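You operate a simulated robot arm through the tools that you are given. There is no shell and no other tool. Be economical: measure what you need, move in short steps, check, and stop when the job is done.

Carry out the task below with a simulated robot arm. There is one attempt and no reset: what you move stays moved.

JOB
Put things in order on the top of the lacquered table. At the end: the brown sash prop stands where the black iron weight stood; the black iron weight stands where the green ribbon tin stood; the green ribbon tin is on the gold brass dish; the green felt pad from the top of the lacquered table stands where the brown sash prop stood; the green clip from the top of the lacquered table stands on top of the beige sanding block; whatever was shut is shut again. Leave all else as you found it, and nothing knocked over.
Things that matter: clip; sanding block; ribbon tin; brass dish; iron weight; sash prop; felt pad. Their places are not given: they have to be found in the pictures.

It is judged by the outcome, as a careful person would: the job done as asked, and still so three seconds after it is handed in. It fails if anything else is knocked over, pushed out of place, dropped, spilled or broken.

ROBOT AND FRAMES
A 6-joint arm with a two-finger parallel gripper, fixed in place. Base frame: the origin is at the foot of the arm, x ahead of it, y to its left, z up; the work surface is at about z = 0.72. Readings come in m, rad, newtons and seconds.
With the tool pointing down near the work surface it reaches from about 0.22 to 0.62 m from the base axis. Its first joint turns from -1.152 to 1.152 rad. Payload 2.7 kg.
The TCP is the grasp point between the finger pads, 0.023 m short of the fingertips. In the tool frame z runs along the fingers and y along their closing line. Largest opening 0.094 m; finger width 0.038, thickness 0.01; the body of the gripper, 0.054 by 0.096 m, starts 0.039 m behind the TCP.
Orientation is that of the tool frame in the base frame, as a unit quaternion [x, y, z, w]. With the fingers straight down and closing along the base's y, the tool's x points along the base's -x, its y along +y and its z along -z.

CONTROLS
- The arm moves only by the tool move_arm. Its argument "plan" is a list of rows, each a list of 2 entries, a list of its own where there are three numbers: the shift along the tool's x, y, z in units of 25 mm (1.0 is 25 mm), then the turn, a rotation vector about the tool's x, y, z in units of 5 degrees (1.0 is 5 degrees). In form: [[[x, y, z], [ax, ay, az]], ...]. A call has 1 to 20 rows; each row shifts and turns the commanded pose from where the row before left it, along the tool's axes as they then stand. "hand" is the finger opening in m, from 0 to 0.094, set as the call begins (left out, the last holds). A call with a number of a shift or a turn outside -1 to 1 is refused whole. Each row takes 0.2 s and may step no farther than 0.05 m and 0.15 rad from the row before; otherwise, or with a gripper value out of range, the whole call is refused. Where a pose cannot be reached the arm comes as near as it can. A force on the tool above 40 N (or 10 N above the force at the start of the call, whichever is more), or a blocked arm, ends the call early, and 0.2 s more pass. Each finger travels about 0.045 m/s and halts on what it meets, pressing with about 38 N; the grip force reading is that of the motor and also rises with nothing between the fingers. The clock runs only during rows and for 0.2 s after the last one: add rows that do not move to give the fingers time. It gives the time, the measured TCP pose, the force on the tool (base axes), the opening and the grip force at its end, in the units of the frame above (readings bear some noise), and new pictures: "views" is both (left out), scene, wrist or none.
- Cameras (640 x 400 px; columns grow to the right, rows downward): "scene" is fixed at [0.0789, -0.4391, 1.3988]; the picture's right is [0.70, -0.71, 0.00], its down [-0.43, -0.43, -0.79] and it looks along [0.56, 0.56, -0.61] (base axes); focal length 373 px, centre (320, 200). "wrist" rides on the gripper at [-0.039, 0, -0.044] in the tool frame; the picture's right is [0.00, -1.00, 0.00], its down [0.97, 0.00, -0.24] and it looks along [0.24, 0.00, 0.97] (tool axes); focal length 218 px, centre (320, 200).
- probe_pixels(camera, pixels): there is no depth. For up to 12 entries [column, row, z] of the newest picture of that camera ("zoom" is the newest enlarged one), the place [x, y] in the base frame at which the ray of that pixel passes the height z, good to about 0.002 m. The clock stands still meanwhile.
- inspect(camera, box): a new picture of the part [left, top, right, bottom] of that camera's present view, enlarged. The clock stands still meanwhile.
- finish_job(): hands the job in; it is judged then, once.

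Keep the steps short. Do not move on a guess: measure, check each grasp and each placing, and mend mistakes. In all there are 80 turns and 150 pictures (those below and enlarged ones count). Leave the gripper open and the arm clear of the work at the hand-in unless told otherwise, and finish with a single line.

The tools are called after "Call:" as name(argument=value, ...) on one line, values as JSON. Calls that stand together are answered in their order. move_arm: Moves the arm, as the interface text tells. Its arguments: {"type":"object","properties":{"plan":{"type":"array","items":{"type":"array"}},"hand":{"type":"number"},"views":{"type":"string","enum":["both","scene","wrist","none"]}},"required":["plan"]} The other tools are called the same way: probe_pixels (camera, pixels) gives the place at which the rays of pixels pass given heights; inspect (camera, box) takes an enlarged picture of a part of a camera's view; finish_job () hands the job in.

At the start:

```text
t: 0.0
tool_pos: [0.3788, -0.0699, 1.0849]
tool_rot: [0.0, 1.0, 0.0, 0.0]
contact_force: [-0.2, 0.2, 0.0]
finger_gap: 0.0938
gripper_force: 0.0
```

scene: 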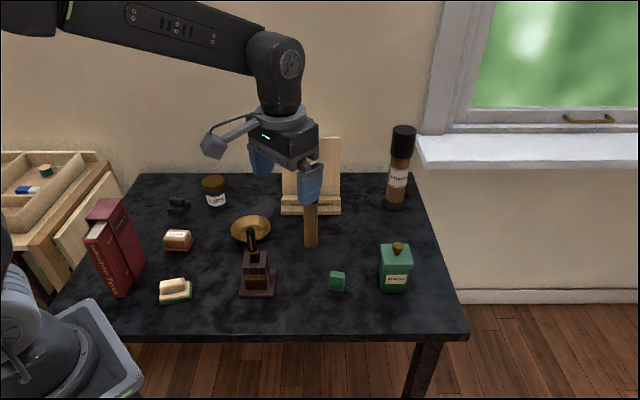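
wrist: 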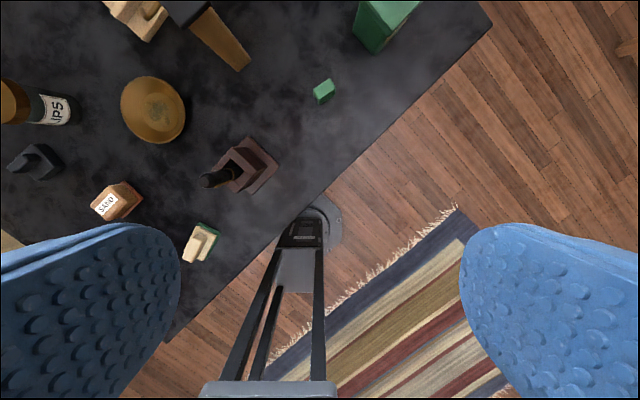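

I'll enlarge the scene picture to identify the objects first.

Call:
inspect(camera="scene", box=[80, 160, 280, 310])

Call:
inspect(camera="scene", box=[220, 120, 460, 310])

Call:
inspect(camera="scene", box=[0, 140, 130, 300])

Call:
inspect(camera="wrist", box=[0, 0, 480, 300])

```text
2.67 times, centred on (180, 235) of scene
```

zoom: 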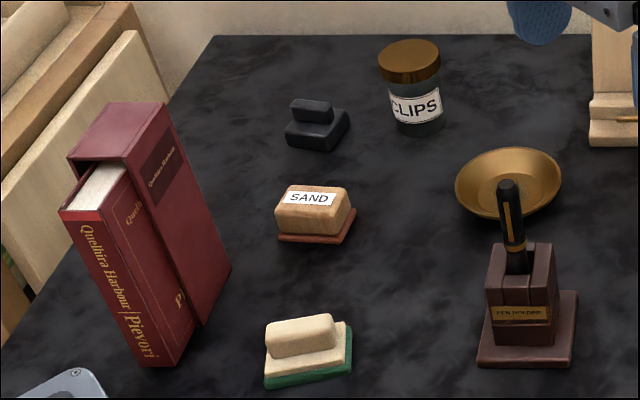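

```text
2.11 times, centred on (340, 215) of scene
```

zoom: 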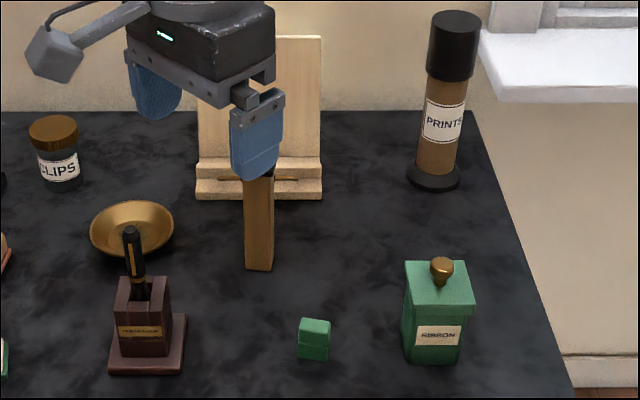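

```text
2.50 times, centred on (65, 220) of scene
```

zoom: 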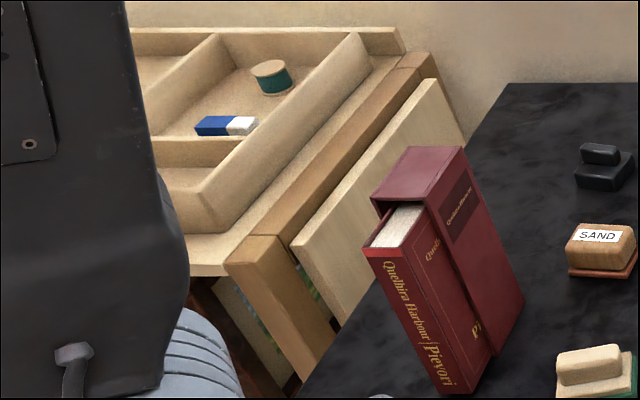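

```text
1.33 times, centred on (240, 150) of wrist
```

zoom: 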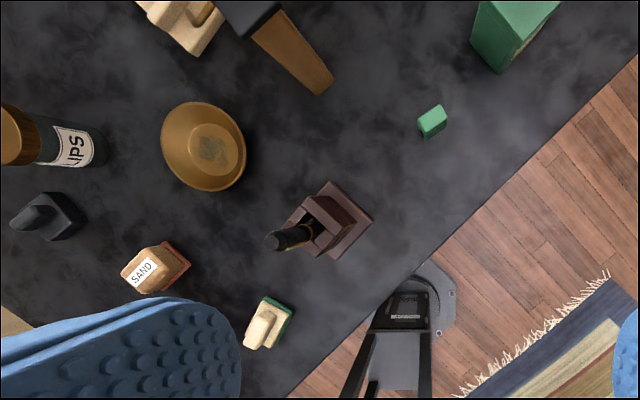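

I'll measure approximate positions of the items on the table.

Call:
probe_pixels(camera="scene", pixels=[[178, 212, 0.72], [177, 248, 0.72], [176, 300, 0.72], [250, 235, 0.73], [257, 290, 0.72], [310, 246, 0.72], [337, 289, 0.72], [394, 288, 0.72], [216, 205, 0.72], [125, 292, 0.72], [396, 205, 0.72], [311, 212, 0.72]])

Call:
probe_pixels(camera="wrist", pixels=[[245, 60, 0.72], [323, 97, 0.72], [375, 45, 0.72], [45, 160, 0.72], [125, 200, 0.72], [205, 245, 0.72], [153, 110, 0.73], [250, 165, 0.72]])

```text
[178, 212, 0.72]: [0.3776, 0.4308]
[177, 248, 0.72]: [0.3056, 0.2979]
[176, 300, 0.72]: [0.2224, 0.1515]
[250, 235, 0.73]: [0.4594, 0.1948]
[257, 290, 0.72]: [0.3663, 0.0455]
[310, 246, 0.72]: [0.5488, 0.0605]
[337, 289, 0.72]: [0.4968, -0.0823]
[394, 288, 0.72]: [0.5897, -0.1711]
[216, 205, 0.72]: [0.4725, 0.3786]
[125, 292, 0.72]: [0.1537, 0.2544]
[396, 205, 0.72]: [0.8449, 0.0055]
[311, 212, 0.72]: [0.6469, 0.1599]
```

```text
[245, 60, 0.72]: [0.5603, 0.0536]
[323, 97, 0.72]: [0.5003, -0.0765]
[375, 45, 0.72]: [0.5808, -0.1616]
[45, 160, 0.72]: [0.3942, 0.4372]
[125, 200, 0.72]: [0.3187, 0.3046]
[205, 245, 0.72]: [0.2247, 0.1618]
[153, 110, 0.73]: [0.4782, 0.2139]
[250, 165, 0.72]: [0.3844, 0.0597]
```

The weight, sanding block and felt pad are on the left (+y) side. I'll move the camera there for closer views, staying high.

Call:
move_arm(plan=[[[0.1, 1, 0.3], [0, 0, 0]], [[0.1, 1, 0.3], [0, 0, 0]], [[0.1, 1, 0.3], [0, 0, 0]], [[0.1, 1, 0.3], [0, 0, 0]], [[0.1, 1, 0.3], [0, 0, 0]], [[0.1, 1, 0.3], [0, 0, 0]], [[0.1, 1, 0.3], [0, 0, 0]], [[0.1, 1, 0.3], [0, 0, 0]], [[0.1, 1, 0.3], [0, 0, 0]], [[0.1, 1, 0.3], [0, 0, 0]], [[0.1, 1, 0.3], [0, 0, 0]], [[0.1, 1, 0.3], [0, 0, 0]], [[0.1, 1, 0.3], [0, 0, 0]], [[0.1, 1, 0.3], [0, 0, 0]], [[0, 0, 0], [0, 0, 0]]], views="both")

```text
t: 3.2
tool_pos: [0.3431, 0.2796, 0.9785]
tool_rot: [0.0, 1.0, 0.0, 0.001]
contact_force: [0.0, -0.5, 0.3]
finger_gap: 0.0941
gripper_force: 0.1
```

scene: 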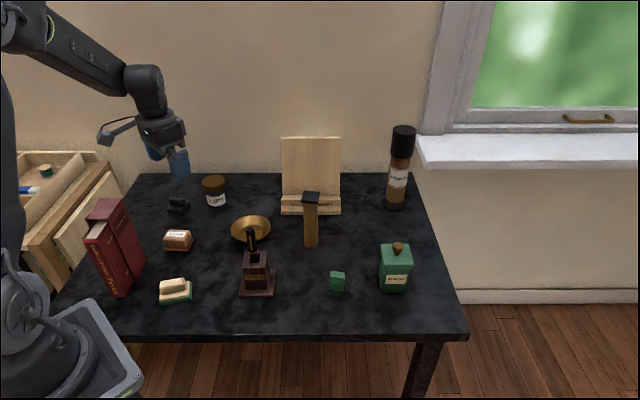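
wrist: 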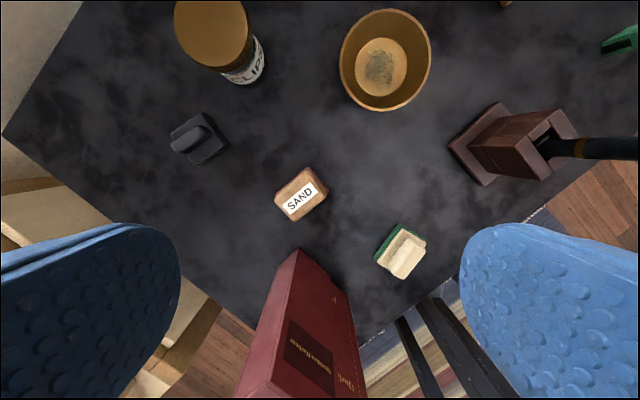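

Call:
inspect(camera="wrist", box=[140, 80, 460, 290])

Call:
inspect(camera="scene", box=[270, 180, 420, 300])

Call:
inspect(camera="scene", box=[150, 190, 290, 310])

```text
1.90 times, centred on (300, 185) of wrist
```

zoom: 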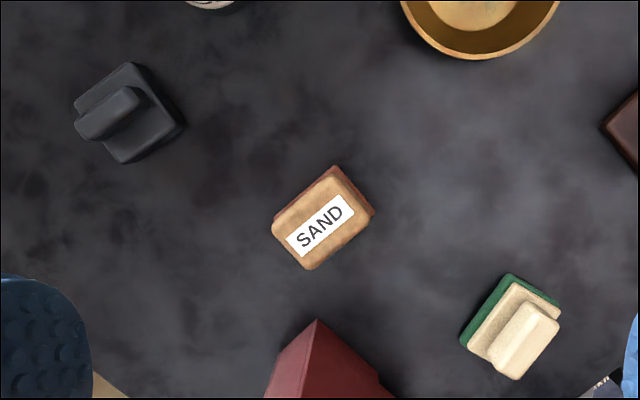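

```text
3.33 times, centred on (345, 240) of scene
```

zoom: 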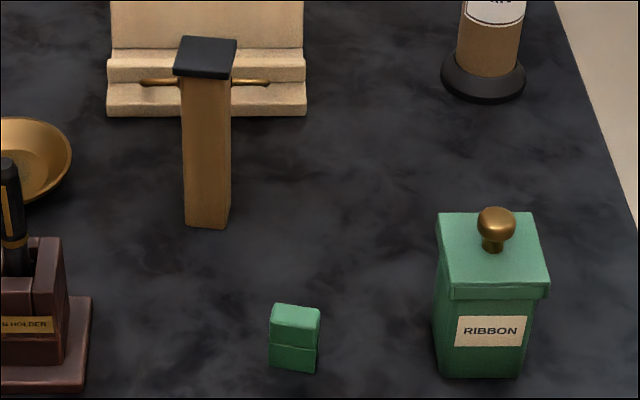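

```text
3.33 times, centred on (220, 250) of scene
```

zoom: 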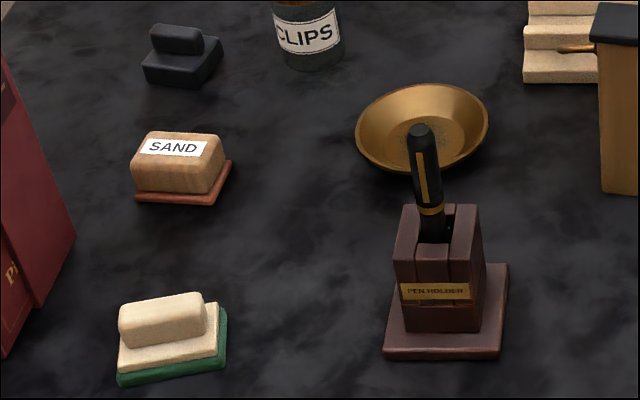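

I recognise: weight (black block with handle), sanding block, felt pad (cream grip on green felt), clip (small green block), ribbon tin, prop (stick with black cap), brass dish. Next I triangulate heights of tops from both views.

Call:
probe_pixels(camera="wrist", pixels=[[300.5, 198.7, 0.74], [300.5, 198.7, 0.77], [189.5, 139, 0.74], [189.5, 139, 0.77], [409.5, 254.5, 0.74], [409.5, 254.5, 0.77], [385, 62, 0.72], [385, 62, 0.75]])

Call:
probe_pixels(camera="scene", pixels=[[176.2, 234.1, 0.74], [176.2, 234.1, 0.77], [176.8, 202, 0.74], [176.8, 202, 0.77], [172, 282, 0.74], [172, 282, 0.77], [312, 194.5, 0.85], [312, 194.5, 0.9], [393, 253, 0.82], [393, 253, 0.8], [337, 274, 0.75], [337, 274, 0.74]])

```text
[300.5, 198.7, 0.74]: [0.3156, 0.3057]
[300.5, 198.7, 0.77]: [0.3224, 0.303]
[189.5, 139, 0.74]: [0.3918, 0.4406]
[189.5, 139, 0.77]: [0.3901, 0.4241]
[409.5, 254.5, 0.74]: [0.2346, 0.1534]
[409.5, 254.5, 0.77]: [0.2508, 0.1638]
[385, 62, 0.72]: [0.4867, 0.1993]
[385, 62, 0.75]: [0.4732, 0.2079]
```

```text
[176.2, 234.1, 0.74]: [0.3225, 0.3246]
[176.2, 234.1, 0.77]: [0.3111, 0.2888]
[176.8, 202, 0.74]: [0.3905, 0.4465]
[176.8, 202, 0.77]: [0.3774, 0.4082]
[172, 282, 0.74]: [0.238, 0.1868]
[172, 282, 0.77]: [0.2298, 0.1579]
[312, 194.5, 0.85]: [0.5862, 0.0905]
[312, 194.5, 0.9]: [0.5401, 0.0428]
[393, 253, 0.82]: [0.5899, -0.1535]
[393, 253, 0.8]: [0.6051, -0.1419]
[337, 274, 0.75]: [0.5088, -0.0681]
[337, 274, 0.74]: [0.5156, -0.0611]
```

Now I move over the tin/clip/prop side for an overhead look.

Call:
move_arm(plan=[[[-0.4, -1, 0], [0, 0, 0]], [[-0.4, -1, 0], [0, 0, 0]], [[-0.4, -1, 0], [0, 0, 0]], [[-0.4, -1, 0], [0, 0, 0]], [[-0.4, -1, 0], [0, 0, 0]], [[-0.4, -1, 0], [0, 0, 0]], [[-0.4, -1, 0], [0, 0, 0]], [[-0.4, -1, 0], [0, 0, 0]], [[-0.4, -1, 0], [0, 0, 0]], [[-0.4, -1, 0], [0, 0, 0]], [[-0.4, -1, 0], [0, 0, 0]], [[-0.4, -1, 0], [0, 0, 0]], [[-0.4, -1, 0], [0, 0, 0]], [[-0.4, -1, 0], [0, 0, 0]], [[-0.4, -1, 0], [0, 0, 0]], [[-0.4, -1, 0], [0, 0, 0]], [[0, 0, 0], [0, 0, 0]]], views="wrist")

```text
t: 6.8
tool_pos: [0.5045, -0.1218, 0.9781]
tool_rot: [0.0, 1.0, 0.0, 0.0]
contact_force: [-0.2, 0.3, 0.5]
finger_gap: 0.0939
gripper_force: 0.1
```

wrist: 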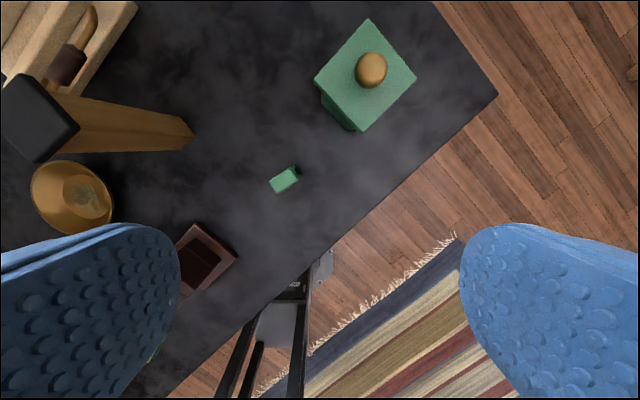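

Call:
inspect(camera="wrist", box=[240, 0, 480, 200])

Call:
inspect(camera="scene", box=[360, 230, 440, 300])

```text
2.00 times, centred on (360, 100) of wrist
```

zoom: 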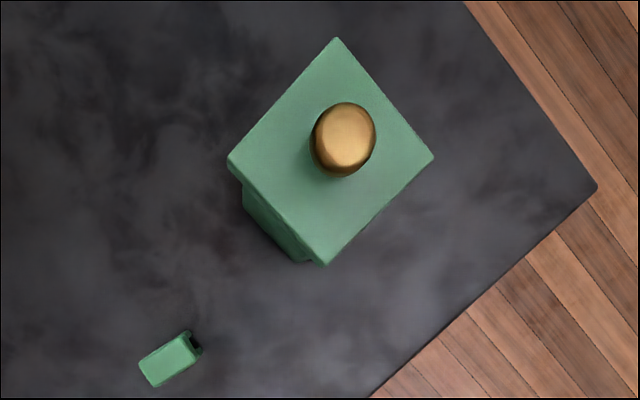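

```text
5.71 times, centred on (400, 265) of scene
```

zoom: 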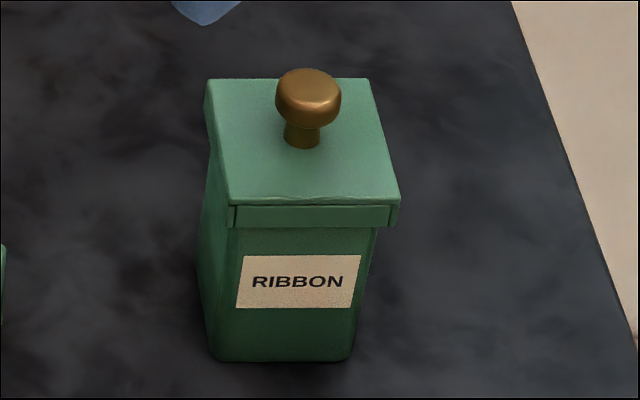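

Call:
probe_pixels(camera="zoom", pixels=[[217, 360, 0.72], [350, 360, 0.72], [205, 80, 0.8], [368, 80, 0.8], [400, 203, 0.8], [230, 203, 0.8], [205, 80, 0.82], [368, 80, 0.82], [400, 203, 0.82], [230, 203, 0.82]])

Call:
probe_pixels(camera="wrist", pixels=[[367.5, 19, 0.8], [416.5, 78.5, 0.8], [361.5, 132.5, 0.8], [314, 80, 0.8], [367.5, 19, 0.82], [416.5, 78.5, 0.82], [361.5, 132.5, 0.82], [314, 80, 0.82], [350, 131, 0.72], [321, 95, 0.72]])

```text
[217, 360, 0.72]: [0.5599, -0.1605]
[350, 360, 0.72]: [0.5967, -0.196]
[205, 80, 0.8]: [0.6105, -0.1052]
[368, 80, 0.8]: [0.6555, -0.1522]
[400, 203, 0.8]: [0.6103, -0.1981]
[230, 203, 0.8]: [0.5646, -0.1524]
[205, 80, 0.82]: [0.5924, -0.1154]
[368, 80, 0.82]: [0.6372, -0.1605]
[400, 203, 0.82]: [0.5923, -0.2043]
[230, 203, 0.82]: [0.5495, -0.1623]
```

```text
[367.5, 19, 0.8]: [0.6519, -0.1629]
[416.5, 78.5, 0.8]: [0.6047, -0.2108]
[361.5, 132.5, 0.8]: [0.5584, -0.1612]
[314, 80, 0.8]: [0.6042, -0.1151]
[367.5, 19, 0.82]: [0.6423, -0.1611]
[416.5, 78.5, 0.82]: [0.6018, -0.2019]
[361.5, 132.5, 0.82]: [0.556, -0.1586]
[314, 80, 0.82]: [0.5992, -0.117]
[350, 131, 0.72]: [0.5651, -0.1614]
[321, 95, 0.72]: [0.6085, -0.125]
```

Tin: centre ≈ (0.600, −0.160), lid top ≈ 0.813, lid ≈ 63 mm wide overhanging a ≈ 51 mm body, faces at 45°. A vertical grasp would pinch the loose lid and hit the knob, so I'll grip the body obliquely (heading −45°, tilted 60°). First I shift and yaw high up.

Call:
move_arm(plan=[[[-0.46, 0.68, 0], [0, 0, 0]], [[-0.46, 0.68, 0], [0, 0, 0]], [[0, 0, 0], [0, 0, 1]], [[0, 0, 0], [0, 0, 1]], [[0, 0, 0], [0, 0, 1]], [[0, 0, 0], [0, 0, 1]], [[0, 0, 0], [0, 0, 1]], [[0, 0, 0], [0, 0, 1]], [[0, 0, 0], [0, 0, 1]], [[0, 0, 0], [0, 0, 1]], [[0, 0, 0], [0, 0, 1]], [[0, 0, 0], [0, -1, 0]], [[0, 0, 0], [0, -1, 0]], [[0, 0, 0], [0, -1, 0]], [[0, 0, 0], [0, -1, 0]], [[0, 0, 0], [0, -1, 0]], [[0, 0, 0], [0, -1, 0]]], views="none")

Call:
move_arm(plan=[[[0, 0, 0], [0, -1, 0]], [[0, 0, 0], [0, -1, 0]], [[0, 0, 0], [0, -1, 0]], [[0, 0, 0], [0, -1, 0]], [[0, 0, 0], [0, -1, 0]], [[0, 0, 0], [0, -1, 0]], [[0, 0, 0], [0, 0, 0]]], views="both")

```text
t: 10.4
tool_pos: [0.5257, -0.087, 0.9783]
tool_rot: [0.37, 0.892, -0.098, 0.24]
contact_force: [-0.1, 0.3, 0.3]
finger_gap: 0.094
gripper_force: 0.0
```

```text
t: 12.0
tool_pos: [0.5272, -0.0865, 0.9794]
tool_rot: [0.332, 0.799, -0.192, 0.463]
contact_force: [0.2, -0.1, 0.5]
finger_gap: 0.094
gripper_force: 0.0
```

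scene: 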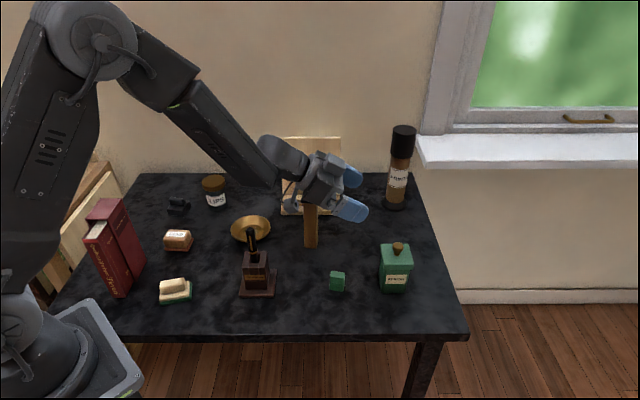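
wrist: 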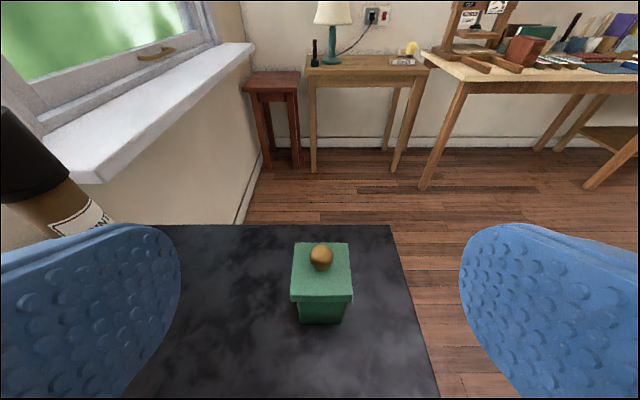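

Tilt achieved, the tin is centred between the fingers (col 321). I descend to the pre-grasp height.

Call:
move_arm(plan=[[[0.856, 0, 0.494], [0, 0, 0]], [[0.856, 0, 0.494], [0, 0, 0]], [[0.856, 0, 0.494], [0, 0, 0]], [[0.856, 0, 0.494], [0, 0, 0]], [[0.856, 0, 0.494], [0, 0, 0]], [[0.856, 0, 0.494], [0, 0, 0]], [[0.856, 0, 0.494], [0, 0, 0]], [[0, 0, 0], [0, 0, 0]]], views="both")

```text
t: 13.8
tool_pos: [0.5257, -0.0872, 0.8062]
tool_rot: [0.332, 0.8, -0.191, 0.463]
contact_force: [0.7, -0.1, -0.1]
finger_gap: 0.0941
gripper_force: 0.1
```

scene: 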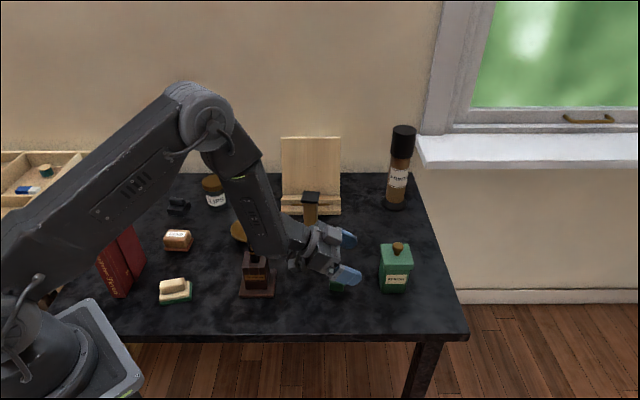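
wrist: 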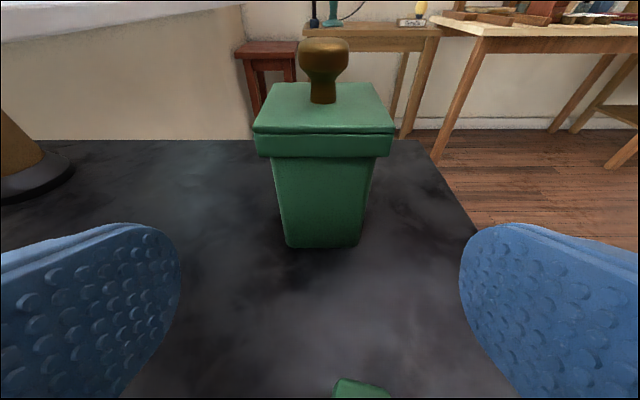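

Before moving in, I check the clearance between forearm and pen holder.

Call:
inspect(camera="scene", box=[190, 180, 370, 300])

Call:
probe_pixels(camera="scene", pixels=[[251, 230, 0.82], [251, 230, 0.84], [251, 230, 0.86], [251, 230, 0.8]])

```text
3.33 times, centred on (280, 240) of scene
```

zoom: 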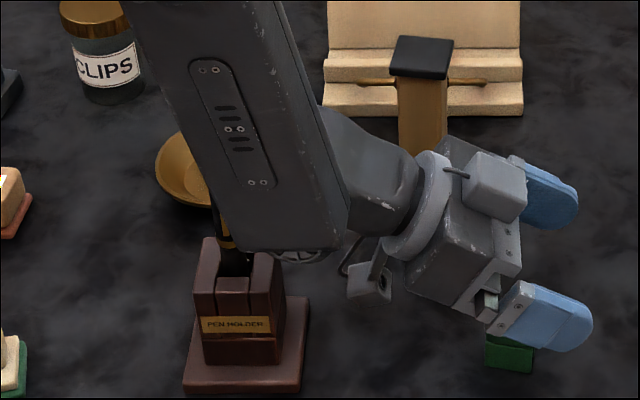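

```text
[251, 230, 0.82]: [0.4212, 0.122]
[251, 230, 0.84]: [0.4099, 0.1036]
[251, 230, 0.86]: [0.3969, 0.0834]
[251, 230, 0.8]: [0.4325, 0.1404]
```

Clearance looks adequate. The camera cube above the palm needs more room at the lid, so I tilt 10° more (70°), then approach partway and look.

Call:
move_arm(plan=[[[0, 0, 0], [0, -1, 0]], [[0, 0, 0], [0, -1, 0]], [[0.04, 0.01, 0.73], [0, 0, 0]], [[0.04, 0.01, 0.73], [0, 0, 0]], [[0.04, 0, 0.73], [0, 0, 0]], [[0, 0, 0], [0, 0, 0]]], views="both")

Call:
inspect(camera="scene", box=[270, 200, 430, 310])

```text
t: 14.6
tool_pos: [0.5365, -0.0949, 0.8019]
tool_rot: [0.312, 0.757, -0.218, 0.531]
contact_force: [-0.3, -1.1, 4.3]
finger_gap: 0.0939
gripper_force: 0.0
stopped in row 4: the force on the tool passed its limit (the readings are from after the stop); the commanded pose is now the measured one
```

scene: 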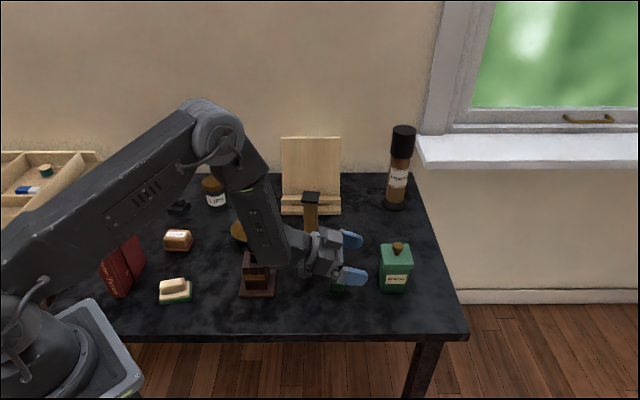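
wrist: 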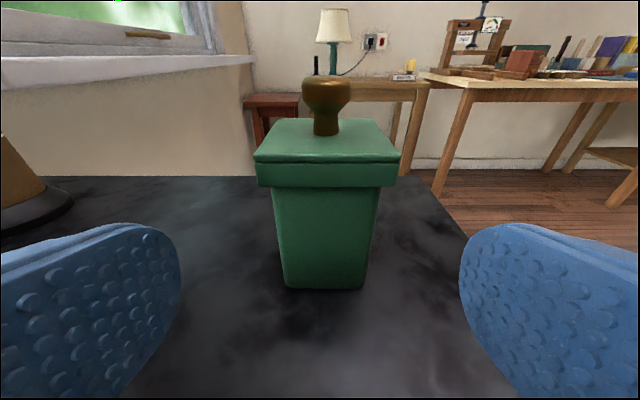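

```text
3.64 times, centred on (350, 255) of scene
```

zoom: 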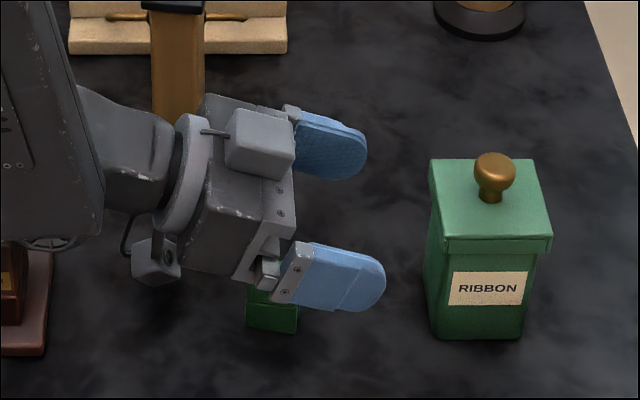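

The call stopped on a force: a cube bracket on the tool's +x side (seen at zoom (155,260)) hangs low when tilted this way and evidently touched the table. I'll back up, and roll the tool by 180° so that bracket is on top.

Call:
move_arm(plan=[[[-0.84, 0, -0.305], [0, 0, 0]], [[-0.84, 0, -0.305], [0, 0, 0]], [[-0.84, 0, -0.305], [0, 0, 0]], [[-0.84, 0, -0.305], [0, 0, 0]], [[-0.84, 0, -0.305], [0, 0, 0]], [[-0.84, 0, -0.305], [0, 0, 0]], [[-0.84, 0, -0.305], [0, 0, 0]], [[-0.84, 0, -0.305], [0, 0, 0]], [[0, 0, 0], [0, 0, 0]]], views="scene")

Call:
inspect(camera="scene", box=[220, 120, 420, 310])

```text
t: 16.6
tool_pos: [0.5366, -0.0943, 0.9808]
tool_rot: [0.312, 0.757, -0.219, 0.531]
contact_force: [-0.4, 1.5, 0.1]
finger_gap: 0.0938
gripper_force: 0.0
```

scene: 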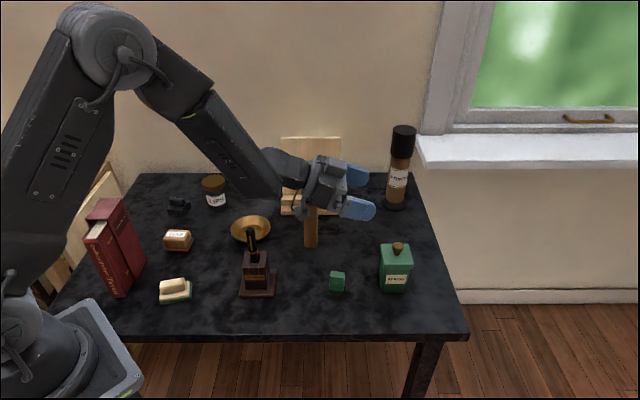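

```text
2.11 times, centred on (320, 215) of scene
```

zoom: 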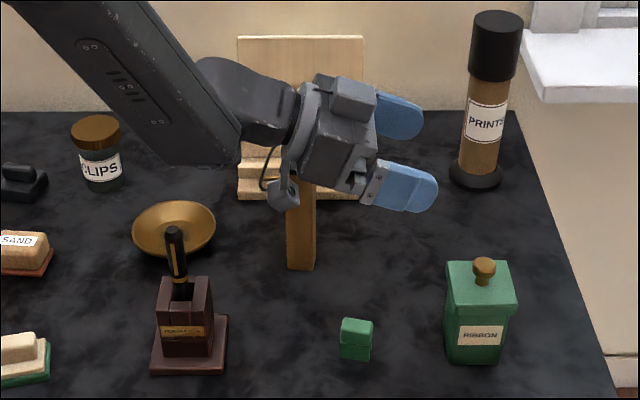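

Nothing moved. Most likely the forearm end came against the pen holder, which lies right behind on this line. The front (table-edge) side is free, so I'll use heading +45° instead. I check the table edge position first.

Call:
probe_pixels(camera="scene", pixels=[[340, 332, 0.72], [380, 331, 0.72], [420, 331, 0.72], [467, 331, 0.72]])

```text
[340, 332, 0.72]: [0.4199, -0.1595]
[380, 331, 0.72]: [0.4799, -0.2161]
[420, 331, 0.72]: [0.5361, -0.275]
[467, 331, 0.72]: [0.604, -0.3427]
```

I swing the tool about the vertical by +90° (heading −45°→+45°) up here and reduce the tilt to 60°.

Call:
move_arm(plan=[[[0, 0, 0], [-0.94, 0, -0.342]], [[0, 0, 0], [-0.94, 0, -0.342]], [[0, 0, 0], [-0.94, 0, -0.342]], [[0, 0, 0], [-0.94, 0, -0.342]], [[0, 0, 0], [-0.94, 0, -0.342]], [[0, 0, 0], [-0.94, 0, -0.342]], [[0, 0, 0], [-0.94, 0, -0.342]], [[0, 0, 0], [-0.94, 0, -0.342]], [[0, 0, 0], [-0.94, 0, -0.342]], [[0, 0, 0], [-0.94, 0, -0.342]], [[0, 0, 0], [-0.94, 0, -0.342]], [[0, 0, 0], [-0.94, 0, -0.342]], [[0, 0, 0], [-0.94, 0, -0.342]], [[0, 0, 0], [-0.94, 0, -0.342]], [[0, 0, 0], [-0.94, 0, -0.342]], [[0, 0, 0], [-0.94, 0, -0.342]], [[0, 0, 0], [-0.94, 0, -0.342]], [[0, 0, 0], [-0.94, 0, -0.342]], [[0, 0, 0], [0, 1, 0]], [[0, 0, 0], [0, 1, 0]]], views="scene")

```text
t: 20.8
tool_pos: [0.5409, -0.0739, 0.9808]
tool_rot: [0.159, 0.851, -0.086, 0.492]
contact_force: [0.6, -0.2, 0.1]
finger_gap: 0.0943
gripper_force: 0.0
out of reach, approached as far as the arm can: row 5, 6, 7, 8, 9, 10, 11, 12, 13, 14, 15, 16, 17, 18
```

scene: 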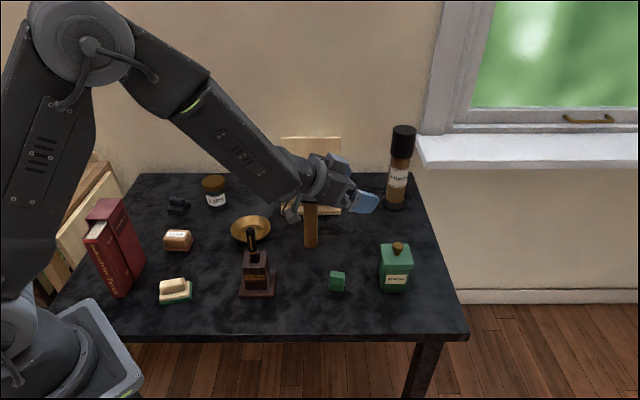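

The reorientation stalled at the wrist's straight configuration (heading ≈ −21°). I'll bring the tool upright first, then yaw, then tilt again.

Call:
move_arm(plan=[[[0, 0, 0], [0, 1, 0]], [[0, 0, 0], [0, 1, 0]], [[0, 0, 0], [0, 1, 0]], [[0, 0, 0], [0, 1, 0]], [[0, 0, 0], [0, 1, 0]], [[0, 0, 0], [0, 1, 0]], [[0, 0, 0], [0, 1, 0]], [[0, 0, 0], [0, 1, 0]], [[0, 0, 0], [0, 1, 0]], [[0, 0, 0], [0, 1, 0]], [[0, 0, 0], [0, 1, 0]], [[0, 0, 0], [0, 1, 0]], [[0, 0, 0], [0, 0, 0]]], views="none")

Call:
move_arm(plan=[[[0, 0, 0], [0, 0, -0.9457]], [[0, 0, 0], [0, 0, -0.9457]], [[0, 0, 0], [0, 0, -0.9457]], [[0, 0, 0], [0, 0, -0.9457]], [[0, 0, 0], [0, 0, -0.9457]], [[0, 0, 0], [0, 0, -0.9457]], [[0, 0, 0], [0, 0, -0.9457]], [[0, 0, 0], [0, 0, -0.9457]], [[0, 0, 0], [0, 0, -0.9457]], [[0, 0, 0], [0, 0, -0.9457]], [[0, 0, 0], [0, 0, -0.9457]], [[0, 0, 0], [0, 0, -0.9457]], [[0, 0, 0], [0, 0, -0.9457]], [[0, 0, 0], [0, 0, -0.9457]], [[0, 0, 0], [0, 0, 0]]], views="none")

```text
t: 23.6
tool_pos: [0.5438, -0.0803, 0.985]
tool_rot: [0.181, 0.983, 0.004, 0.002]
contact_force: [-0.9, -0.6, 0.1]
finger_gap: 0.0942
gripper_force: 0.0
out of reach, approached as far as the arm can: row 5, 6
```

```text
t: 26.8
tool_pos: [0.5443, -0.082, 0.9849]
tool_rot: [-0.386, 0.922, 0.002, 0.004]
contact_force: [-0.9, 0.2, 0.0]
finger_gap: 0.094
gripper_force: 0.1
```

Call:
move_arm(plan=[[[0.807, -0.627, 0], [0, 0, 0]], [[0.807, -0.627, 0], [0, 0, 0]], [[0.807, -0.627, 0], [0, 0, 0]], [[0.807, -0.627, 0], [0, 0, 0]], [[0.807, -0.627, 0], [0, 0, 0]], [[0.807, -0.627, 0], [0, 0, 0]], [[0, 0, 0], [0, -1, 0]], [[0, 0, 0], [0, -1, 0]], [[0, 0, 0], [0, -1, 0]], [[0, 0, 0], [0, -1, 0]], [[0, 0, 0], [0, -1, 0]], [[0, 0, 0], [0, -1, 0]], [[0, 0, 0], [0, -1, 0]], [[0, 0, 0], [0, -1, 0]], [[0, 0, 0], [0, -1, 0]], [[0, 0, 0], [0, -1, 0]], [[0, 0, 0], [0, -1, 0]], [[0, 0, 0], [0, -1, 0]], [[0, 0, 0], [0, 0, 0]]], views="both")

```text
t: 30.8
tool_pos: [0.5255, -0.2318, 0.983]
tool_rot: [-0.333, 0.797, 0.196, 0.465]
contact_force: [0.7, -0.6, 0.2]
finger_gap: 0.0942
gripper_force: 0.0
```

scene: 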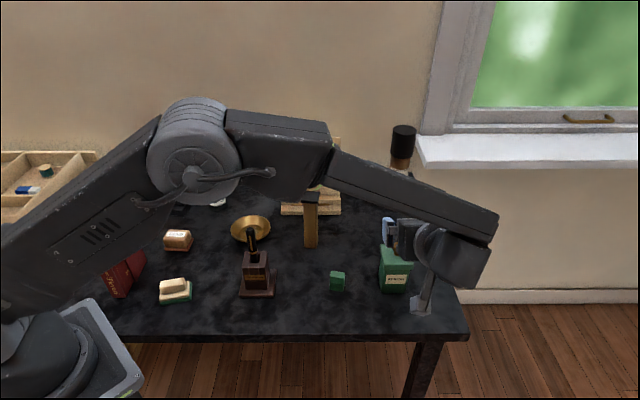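
wrist: 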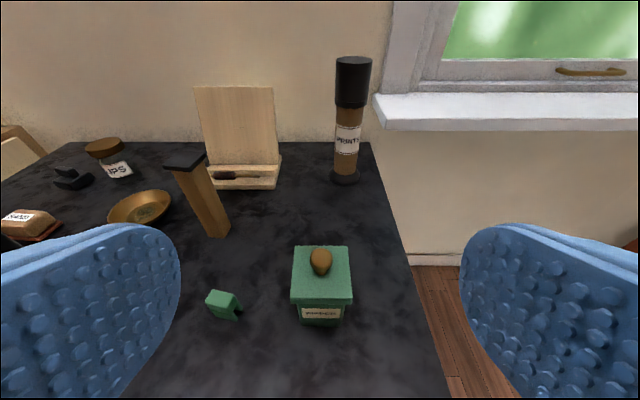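

Now the tin's front faces the tool, centred at column 321. The bracket (scene (420,304)) hangs ~0.1 m below the tool axis and would hit the table edge, so I roll the tool 180° about its own axis here, high up.

Call:
move_arm(plan=[[[0, 0, 0], [0, 0, 1]], [[0, 0, 0], [0, 0, 1]], [[0, 0, 0], [0, 0, 1]], [[0, 0, 0], [0, 0, 1]], [[0, 0, 0], [0, 0, 1]], [[0, 0, 0], [0, 0, 1]], [[0, 0, 0], [0, 0, 1]], [[0, 0, 0], [0, 0, 1]], [[0, 0, 0], [0, 0, 1]], [[0, 0, 0], [0, 0, 1]], [[0, 0, 0], [0, 0, 1]], [[0, 0, 0], [0, 0, 1]], [[0, 0, 0], [0, 0, 1]], [[0, 0, 0], [0, 0, 1]], [[0, 0, 0], [0, 0, 1]], [[0, 0, 0], [0, 0, 1]], [[0, 0, 0], [0, 0, 1]], [[0, 0, 0], [0, 0, 1]]], views="none")

Call:
move_arm(plan=[[[0, 0, 0], [0, 0, 1]], [[0, 0, 0], [0, 0, 1]], [[0, 0, 0], [0, 0, 1]], [[0, 0, 0], [0, 0, 1]], [[0, 0, 0], [0, 0, 1]], [[0, 0, 0], [0, 0, 1]], [[0, 0, 0], [0, 0, 1]], [[0, 0, 0], [0, 0, 1]], [[0, 0, 0], [0, 0, 1]], [[0, 0, 0], [0, 0, 1]], [[0, 0, 0], [0, 0, 1]], [[0, 0, 0], [0, 0, 1]], [[0, 0, 0], [0, 0, 1]], [[0, 0, 0], [0, 0, 1]], [[0, 0, 0], [0, 0, 1]], [[0, 0, 0], [0, 0, 1]], [[0, 0, 0], [0, 0, 1]], [[0, 0, 0], [0, 0, 1]], [[0, 0, 0], [0, 0, 0]]], views="both")

```text
t: 34.6
tool_pos: [0.5269, -0.2331, 0.9829]
tool_rot: [0.33, 0.799, 0.467, 0.189]
contact_force: [0.6, 0.8, 0.1]
finger_gap: 0.0938
gripper_force: 0.0
```

```text
t: 38.6
tool_pos: [0.5249, -0.2322, 0.9835]
tool_rot: [0.798, 0.331, 0.464, -0.195]
contact_force: [-0.1, 0.2, -0.6]
finger_gap: 0.0941
gripper_force: 0.1
```

scene: 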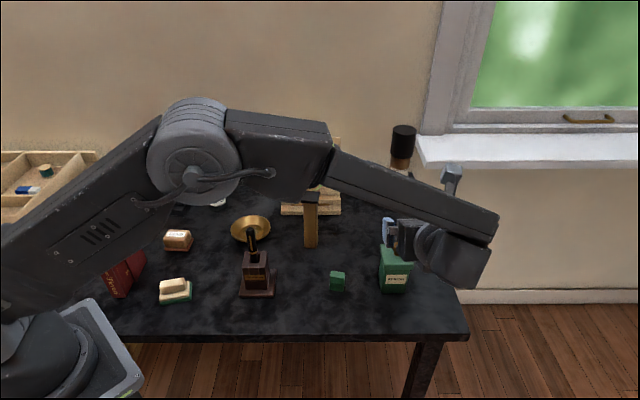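
wrist: 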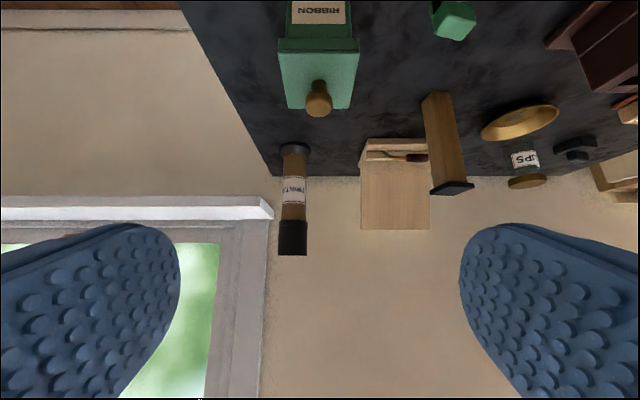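

Roll done (bracket is on top now). Descending to the pre-grasp height in front of the tin.

Call:
move_arm(plan=[[[-0.859, 0.01, 0.496], [0, 0, 0]], [[-0.859, 0.01, 0.496], [0, 0, 0]], [[-0.859, 0.01, 0.496], [0, 0, 0]], [[-0.859, 0.01, 0.496], [0, 0, 0]], [[-0.859, 0.01, 0.496], [0, 0, 0]], [[-0.859, 0.01, 0.496], [0, 0, 0]], [[-0.859, 0.01, 0.496], [0, 0, 0]], [[0, 0, 0], [0, 0, 0]]], views="both")

Call:
inspect(camera="scene", box=[320, 180, 500, 340])

```text
t: 40.4
tool_pos: [0.5285, -0.2331, 0.8084]
tool_rot: [0.797, 0.333, 0.465, -0.196]
contact_force: [0.2, 0.2, 0.5]
finger_gap: 0.0939
gripper_force: 0.0
```

scene: 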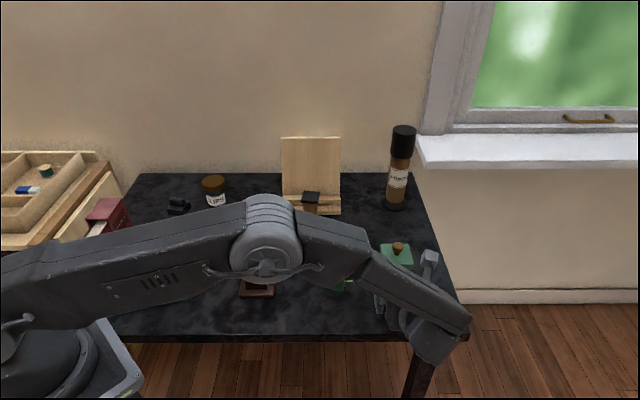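
wrist: 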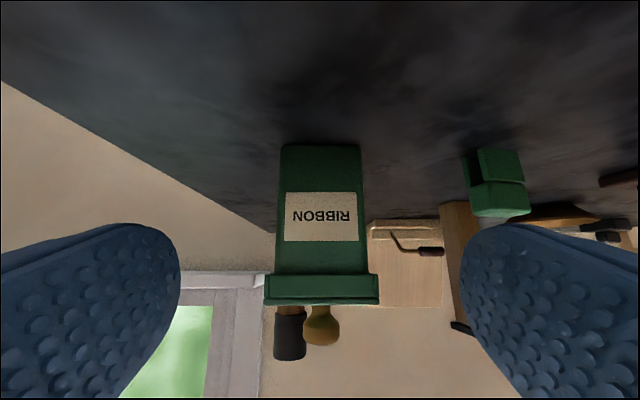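

```text
2.50 times, centred on (410, 260) of scene
```

zoom: 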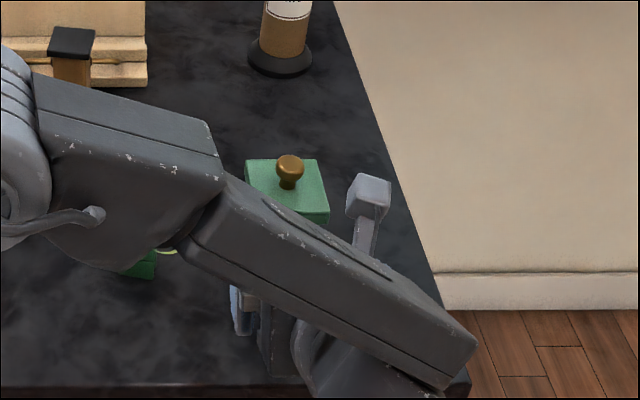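

Tin is still centred and aligned. Approaching along the fingers 90 mm.

Call:
move_arm(plan=[[[0.015, -0.01, 0.72], [0, 0, 0]], [[0.015, -0.01, 0.72], [0, 0, 0]], [[0.015, -0.01, 0.72], [0, 0, 0]], [[0.015, -0.01, 0.72], [0, 0, 0]], [[0.015, -0.01, 0.72], [0, 0, 0]], [[0, 0, 0], [0, 0, 0]]], views="both")

Call:
inspect(camera="scene", box=[340, 220, 480, 340])

```text
t: 41.8
tool_pos: [0.5829, -0.1763, 0.7655]
tool_rot: [0.797, 0.332, 0.465, -0.196]
contact_force: [-0.1, 0.0, -0.8]
finger_gap: 0.0939
gripper_force: 0.0
```

scene: 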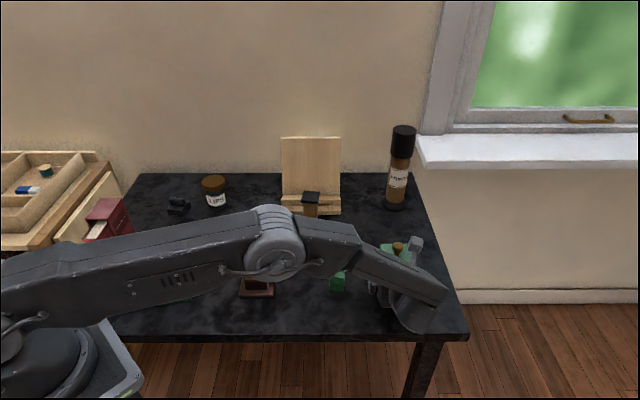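
wrist: 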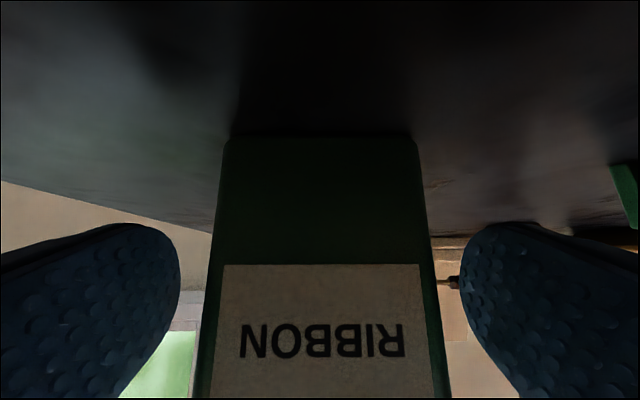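

```text
3.33 times, centred on (410, 280) of scene
```

zoom: 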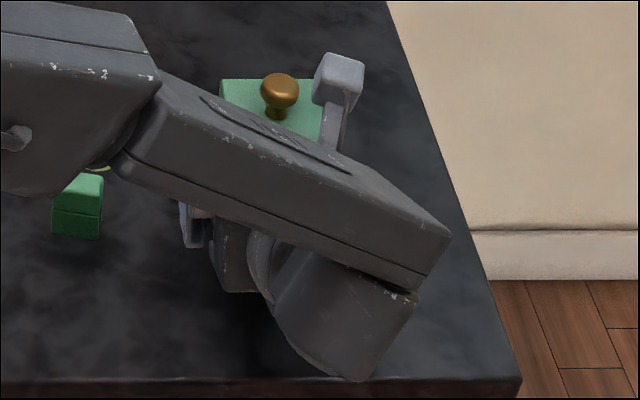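

No contact and tin centred (edges at cols 225 and 412). Closing the fingers.

Call:
move_arm(plan=[[[0, 0, 0], [0, 0, 0]], [[0, 0, 0], [0, 0, 0]], [[0, 0, 0], [0, 0, 0]], [[0, 0, 0], [0, 0, 0]], [[0, 0, 0], [0, 0, 0]]], hand=0.0, views="wrist")

```text
t: 43.0
tool_pos: [0.583, -0.1755, 0.7667]
tool_rot: [0.797, 0.333, 0.464, -0.196]
contact_force: [-0.8, 0.3, -0.8]
finger_gap: 0.0558
gripper_force: 38.7
```

wrist: 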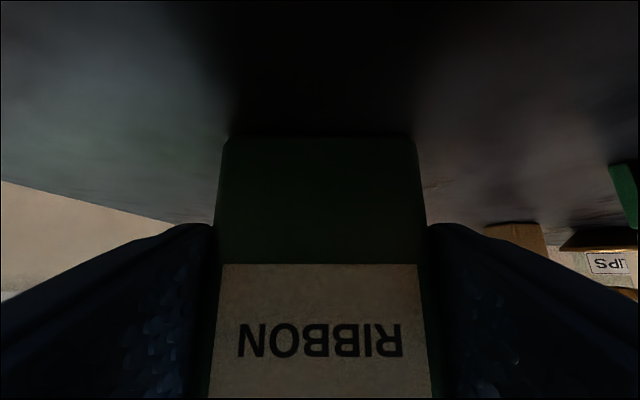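

Gripped at 56 mm. Lifting straight up gently.

Call:
move_arm(plan=[[[0.4, 0, -0.23], [0, 0, 0]], [[0.4, 0, -0.23], [0, 0, 0]], [[0.77, 0, -0.444], [0, 0, 0]], [[0.77, 0, -0.444], [0, 0, 0]], [[0.77, 0, -0.444], [0, 0, 0]], [[0.77, 0, -0.444], [0, 0, 0]], [[0.77, 0, -0.444], [0, 0, 0]], [[0.77, 0, -0.444], [0, 0, 0]], [[0.77, 0, -0.444], [0, 0, 0]], [[0, 0, 0], [0, 0, 0]]], views="both")

```text
t: 45.2
tool_pos: [0.5806, -0.176, 0.9454]
tool_rot: [0.798, 0.333, 0.464, -0.195]
contact_force: [-0.4, -0.5, -0.8]
finger_gap: 0.0557
gripper_force: 38.1
```

scene: 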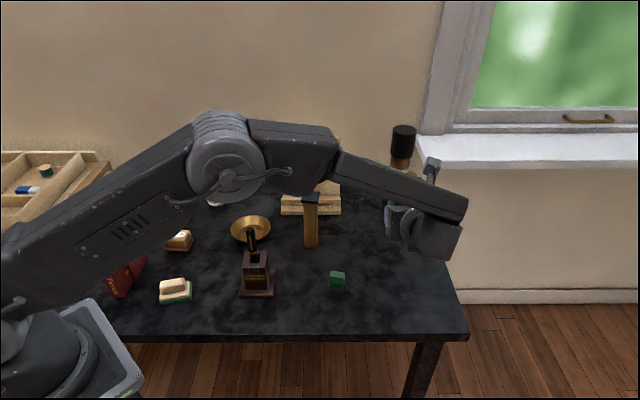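
wrist: 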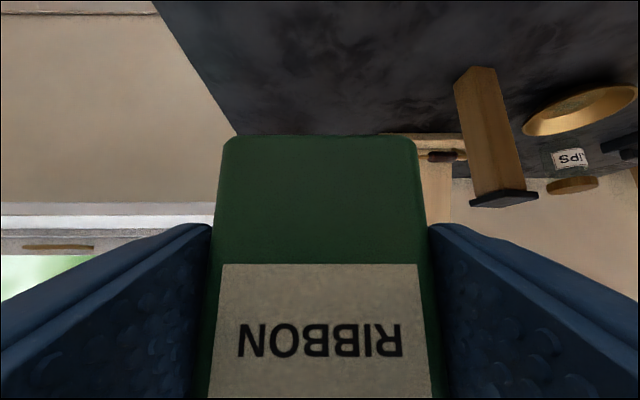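

The tin is lifted cleanly. I'll carry it up and inward, keeping it upright, before turning the heading for the dish.

Call:
move_arm(plan=[[[0.564, -0.865, -0.502], [0, 0, 0]], [[0.564, -0.865, -0.502], [0, 0, 0]], [[0.564, -0.865, -0.502], [0, 0, 0]], [[0.564, -0.865, -0.502], [0, 0, 0]], [[0.564, -0.865, -0.502], [0, 0, 0]], [[0.564, -0.865, -0.502], [0, 0, 0]], [[0.564, -0.865, -0.502], [0, 0, 0]], [[0.564, -0.865, -0.502], [0, 0, 0]], [[0.564, -0.865, -0.502], [0, 0, 0]], [[0.564, -0.865, -0.502], [0, 0, 0]], [[0, 0, 0], [0, 0, 0]]], views="scene")

```text
t: 47.6
tool_pos: [0.3982, -0.0542, 1.1313]
tool_rot: [0.797, 0.333, 0.464, -0.195]
contact_force: [0.2, 0.1, -1.0]
finger_gap: 0.0556
gripper_force: 37.9
```

scene: 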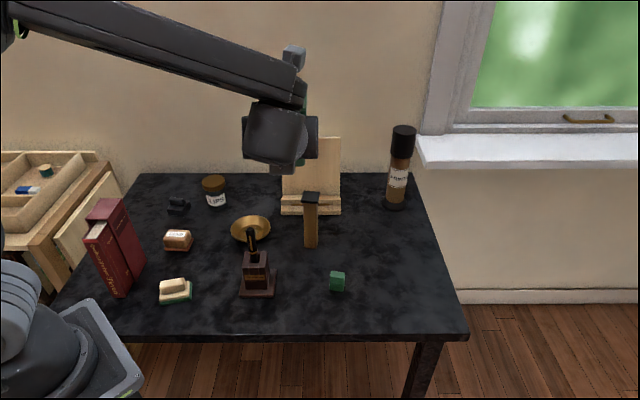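

Call:
move_arm(plan=[[[0, 0, 0], [-0.866, 0, 0.5]], [[0, 0, 0], [-0.866, 0, 0.5]], [[0, 0, 0], [-0.866, 0, 0.5]], [[0, 0, 0], [-0.866, 0, 0.5]], [[0, 0, 0], [-0.866, 0, 0.5]], [[0, 0, 0], [-0.866, 0, 0.5]], [[0, 0, 0], [-0.866, 0, 0.5]], [[0, 0, 0], [0, 0, 0]]], views="scene")

```text
t: 49.4
tool_pos: [0.4002, -0.0527, 1.1317]
tool_rot: [0.861, 0.076, 0.5, -0.049]
contact_force: [-0.2, -0.2, -1.6]
finger_gap: 0.0559
gripper_force: 37.6
```

scene: 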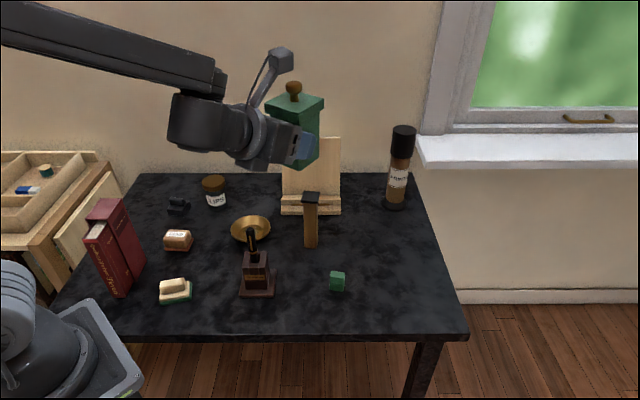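

Call:
move_arm(plan=[[[0, 0, 0], [-0.43, 0, 0.25]], [[0, 0, 0], [-0.43, 0, 0.25]], [[0, 0, 0], [-0.43, 0, 0.25]], [[0, 0, 0], [-0.43, 0, 0.25]], [[0, -0.5, 0], [0, 0, 0]], [[0, -0.5, 0], [0, 0, 0]], [[0, -0.5, 0], [0, 0, 0]], [[0, -0.5, 0], [0, 0, 0]], [[0, -0.5, 0], [0, 0, 0]], [[0, -0.5, 0], [0, 0, 0]], [[0, -0.5, 0], [0, 0, 0]], [[0, -0.5, 0], [0, 0, 0]], [[0, -0.5, 0], [0, 0, 0]], [[0, -0.5, 0], [0, 0, 0]], [[0, 0, 0], [0, 0, 0]]], views="scene")

```text
t: 52.6
tool_pos: [0.4005, -0.036, 1.1314]
tool_rot: [0.864, 0.003, 0.503, -0.008]
contact_force: [-0.3, 0.0, -0.8]
finger_gap: 0.0556
gripper_force: 37.9
out of reach, approached as far as the arm can: row 6, 7, 8, 9, 10, 11, 12, 13, 14
```

scene: 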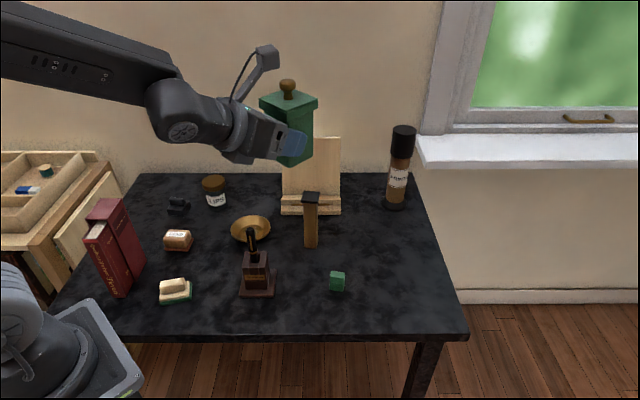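

The wrist reaches a joint limit here (roll-flipped tool cannot pass the straight-ahead heading). The sound way: set the tin back near its spot, move the clip first (it's needed anyway and it clears the lane), then re-grip the tin from the other side. Turning back now.

Call:
move_arm(plan=[[[0, 0, 0], [0.866, 0, -0.5]], [[0, 0, 0], [0.866, 0, -0.5]], [[0, 0, 0], [0.866, 0, -0.5]], [[0, 0, 0], [0.866, 0, -0.5]], [[0, 0, 0], [0.866, 0, -0.5]], [[0, 0, 0], [0.866, 0, -0.5]], [[0, 0, 0], [0.866, 0, -0.5]], [[0, 0, 0], [0.866, 0, -0.5]], [[0, 0, 0], [0.693, 0, -0.4]], [[0, 0, 0], [0, 0, 0]]], views="none")

```text
t: 54.8
tool_pos: [0.3998, -0.0361, 1.1298]
tool_rot: [0.8, 0.326, 0.466, -0.192]
contact_force: [-0.1, -0.7, -1.4]
finger_gap: 0.0557
gripper_force: 37.8
out of reach, approached as far as the arm can: row 1
```

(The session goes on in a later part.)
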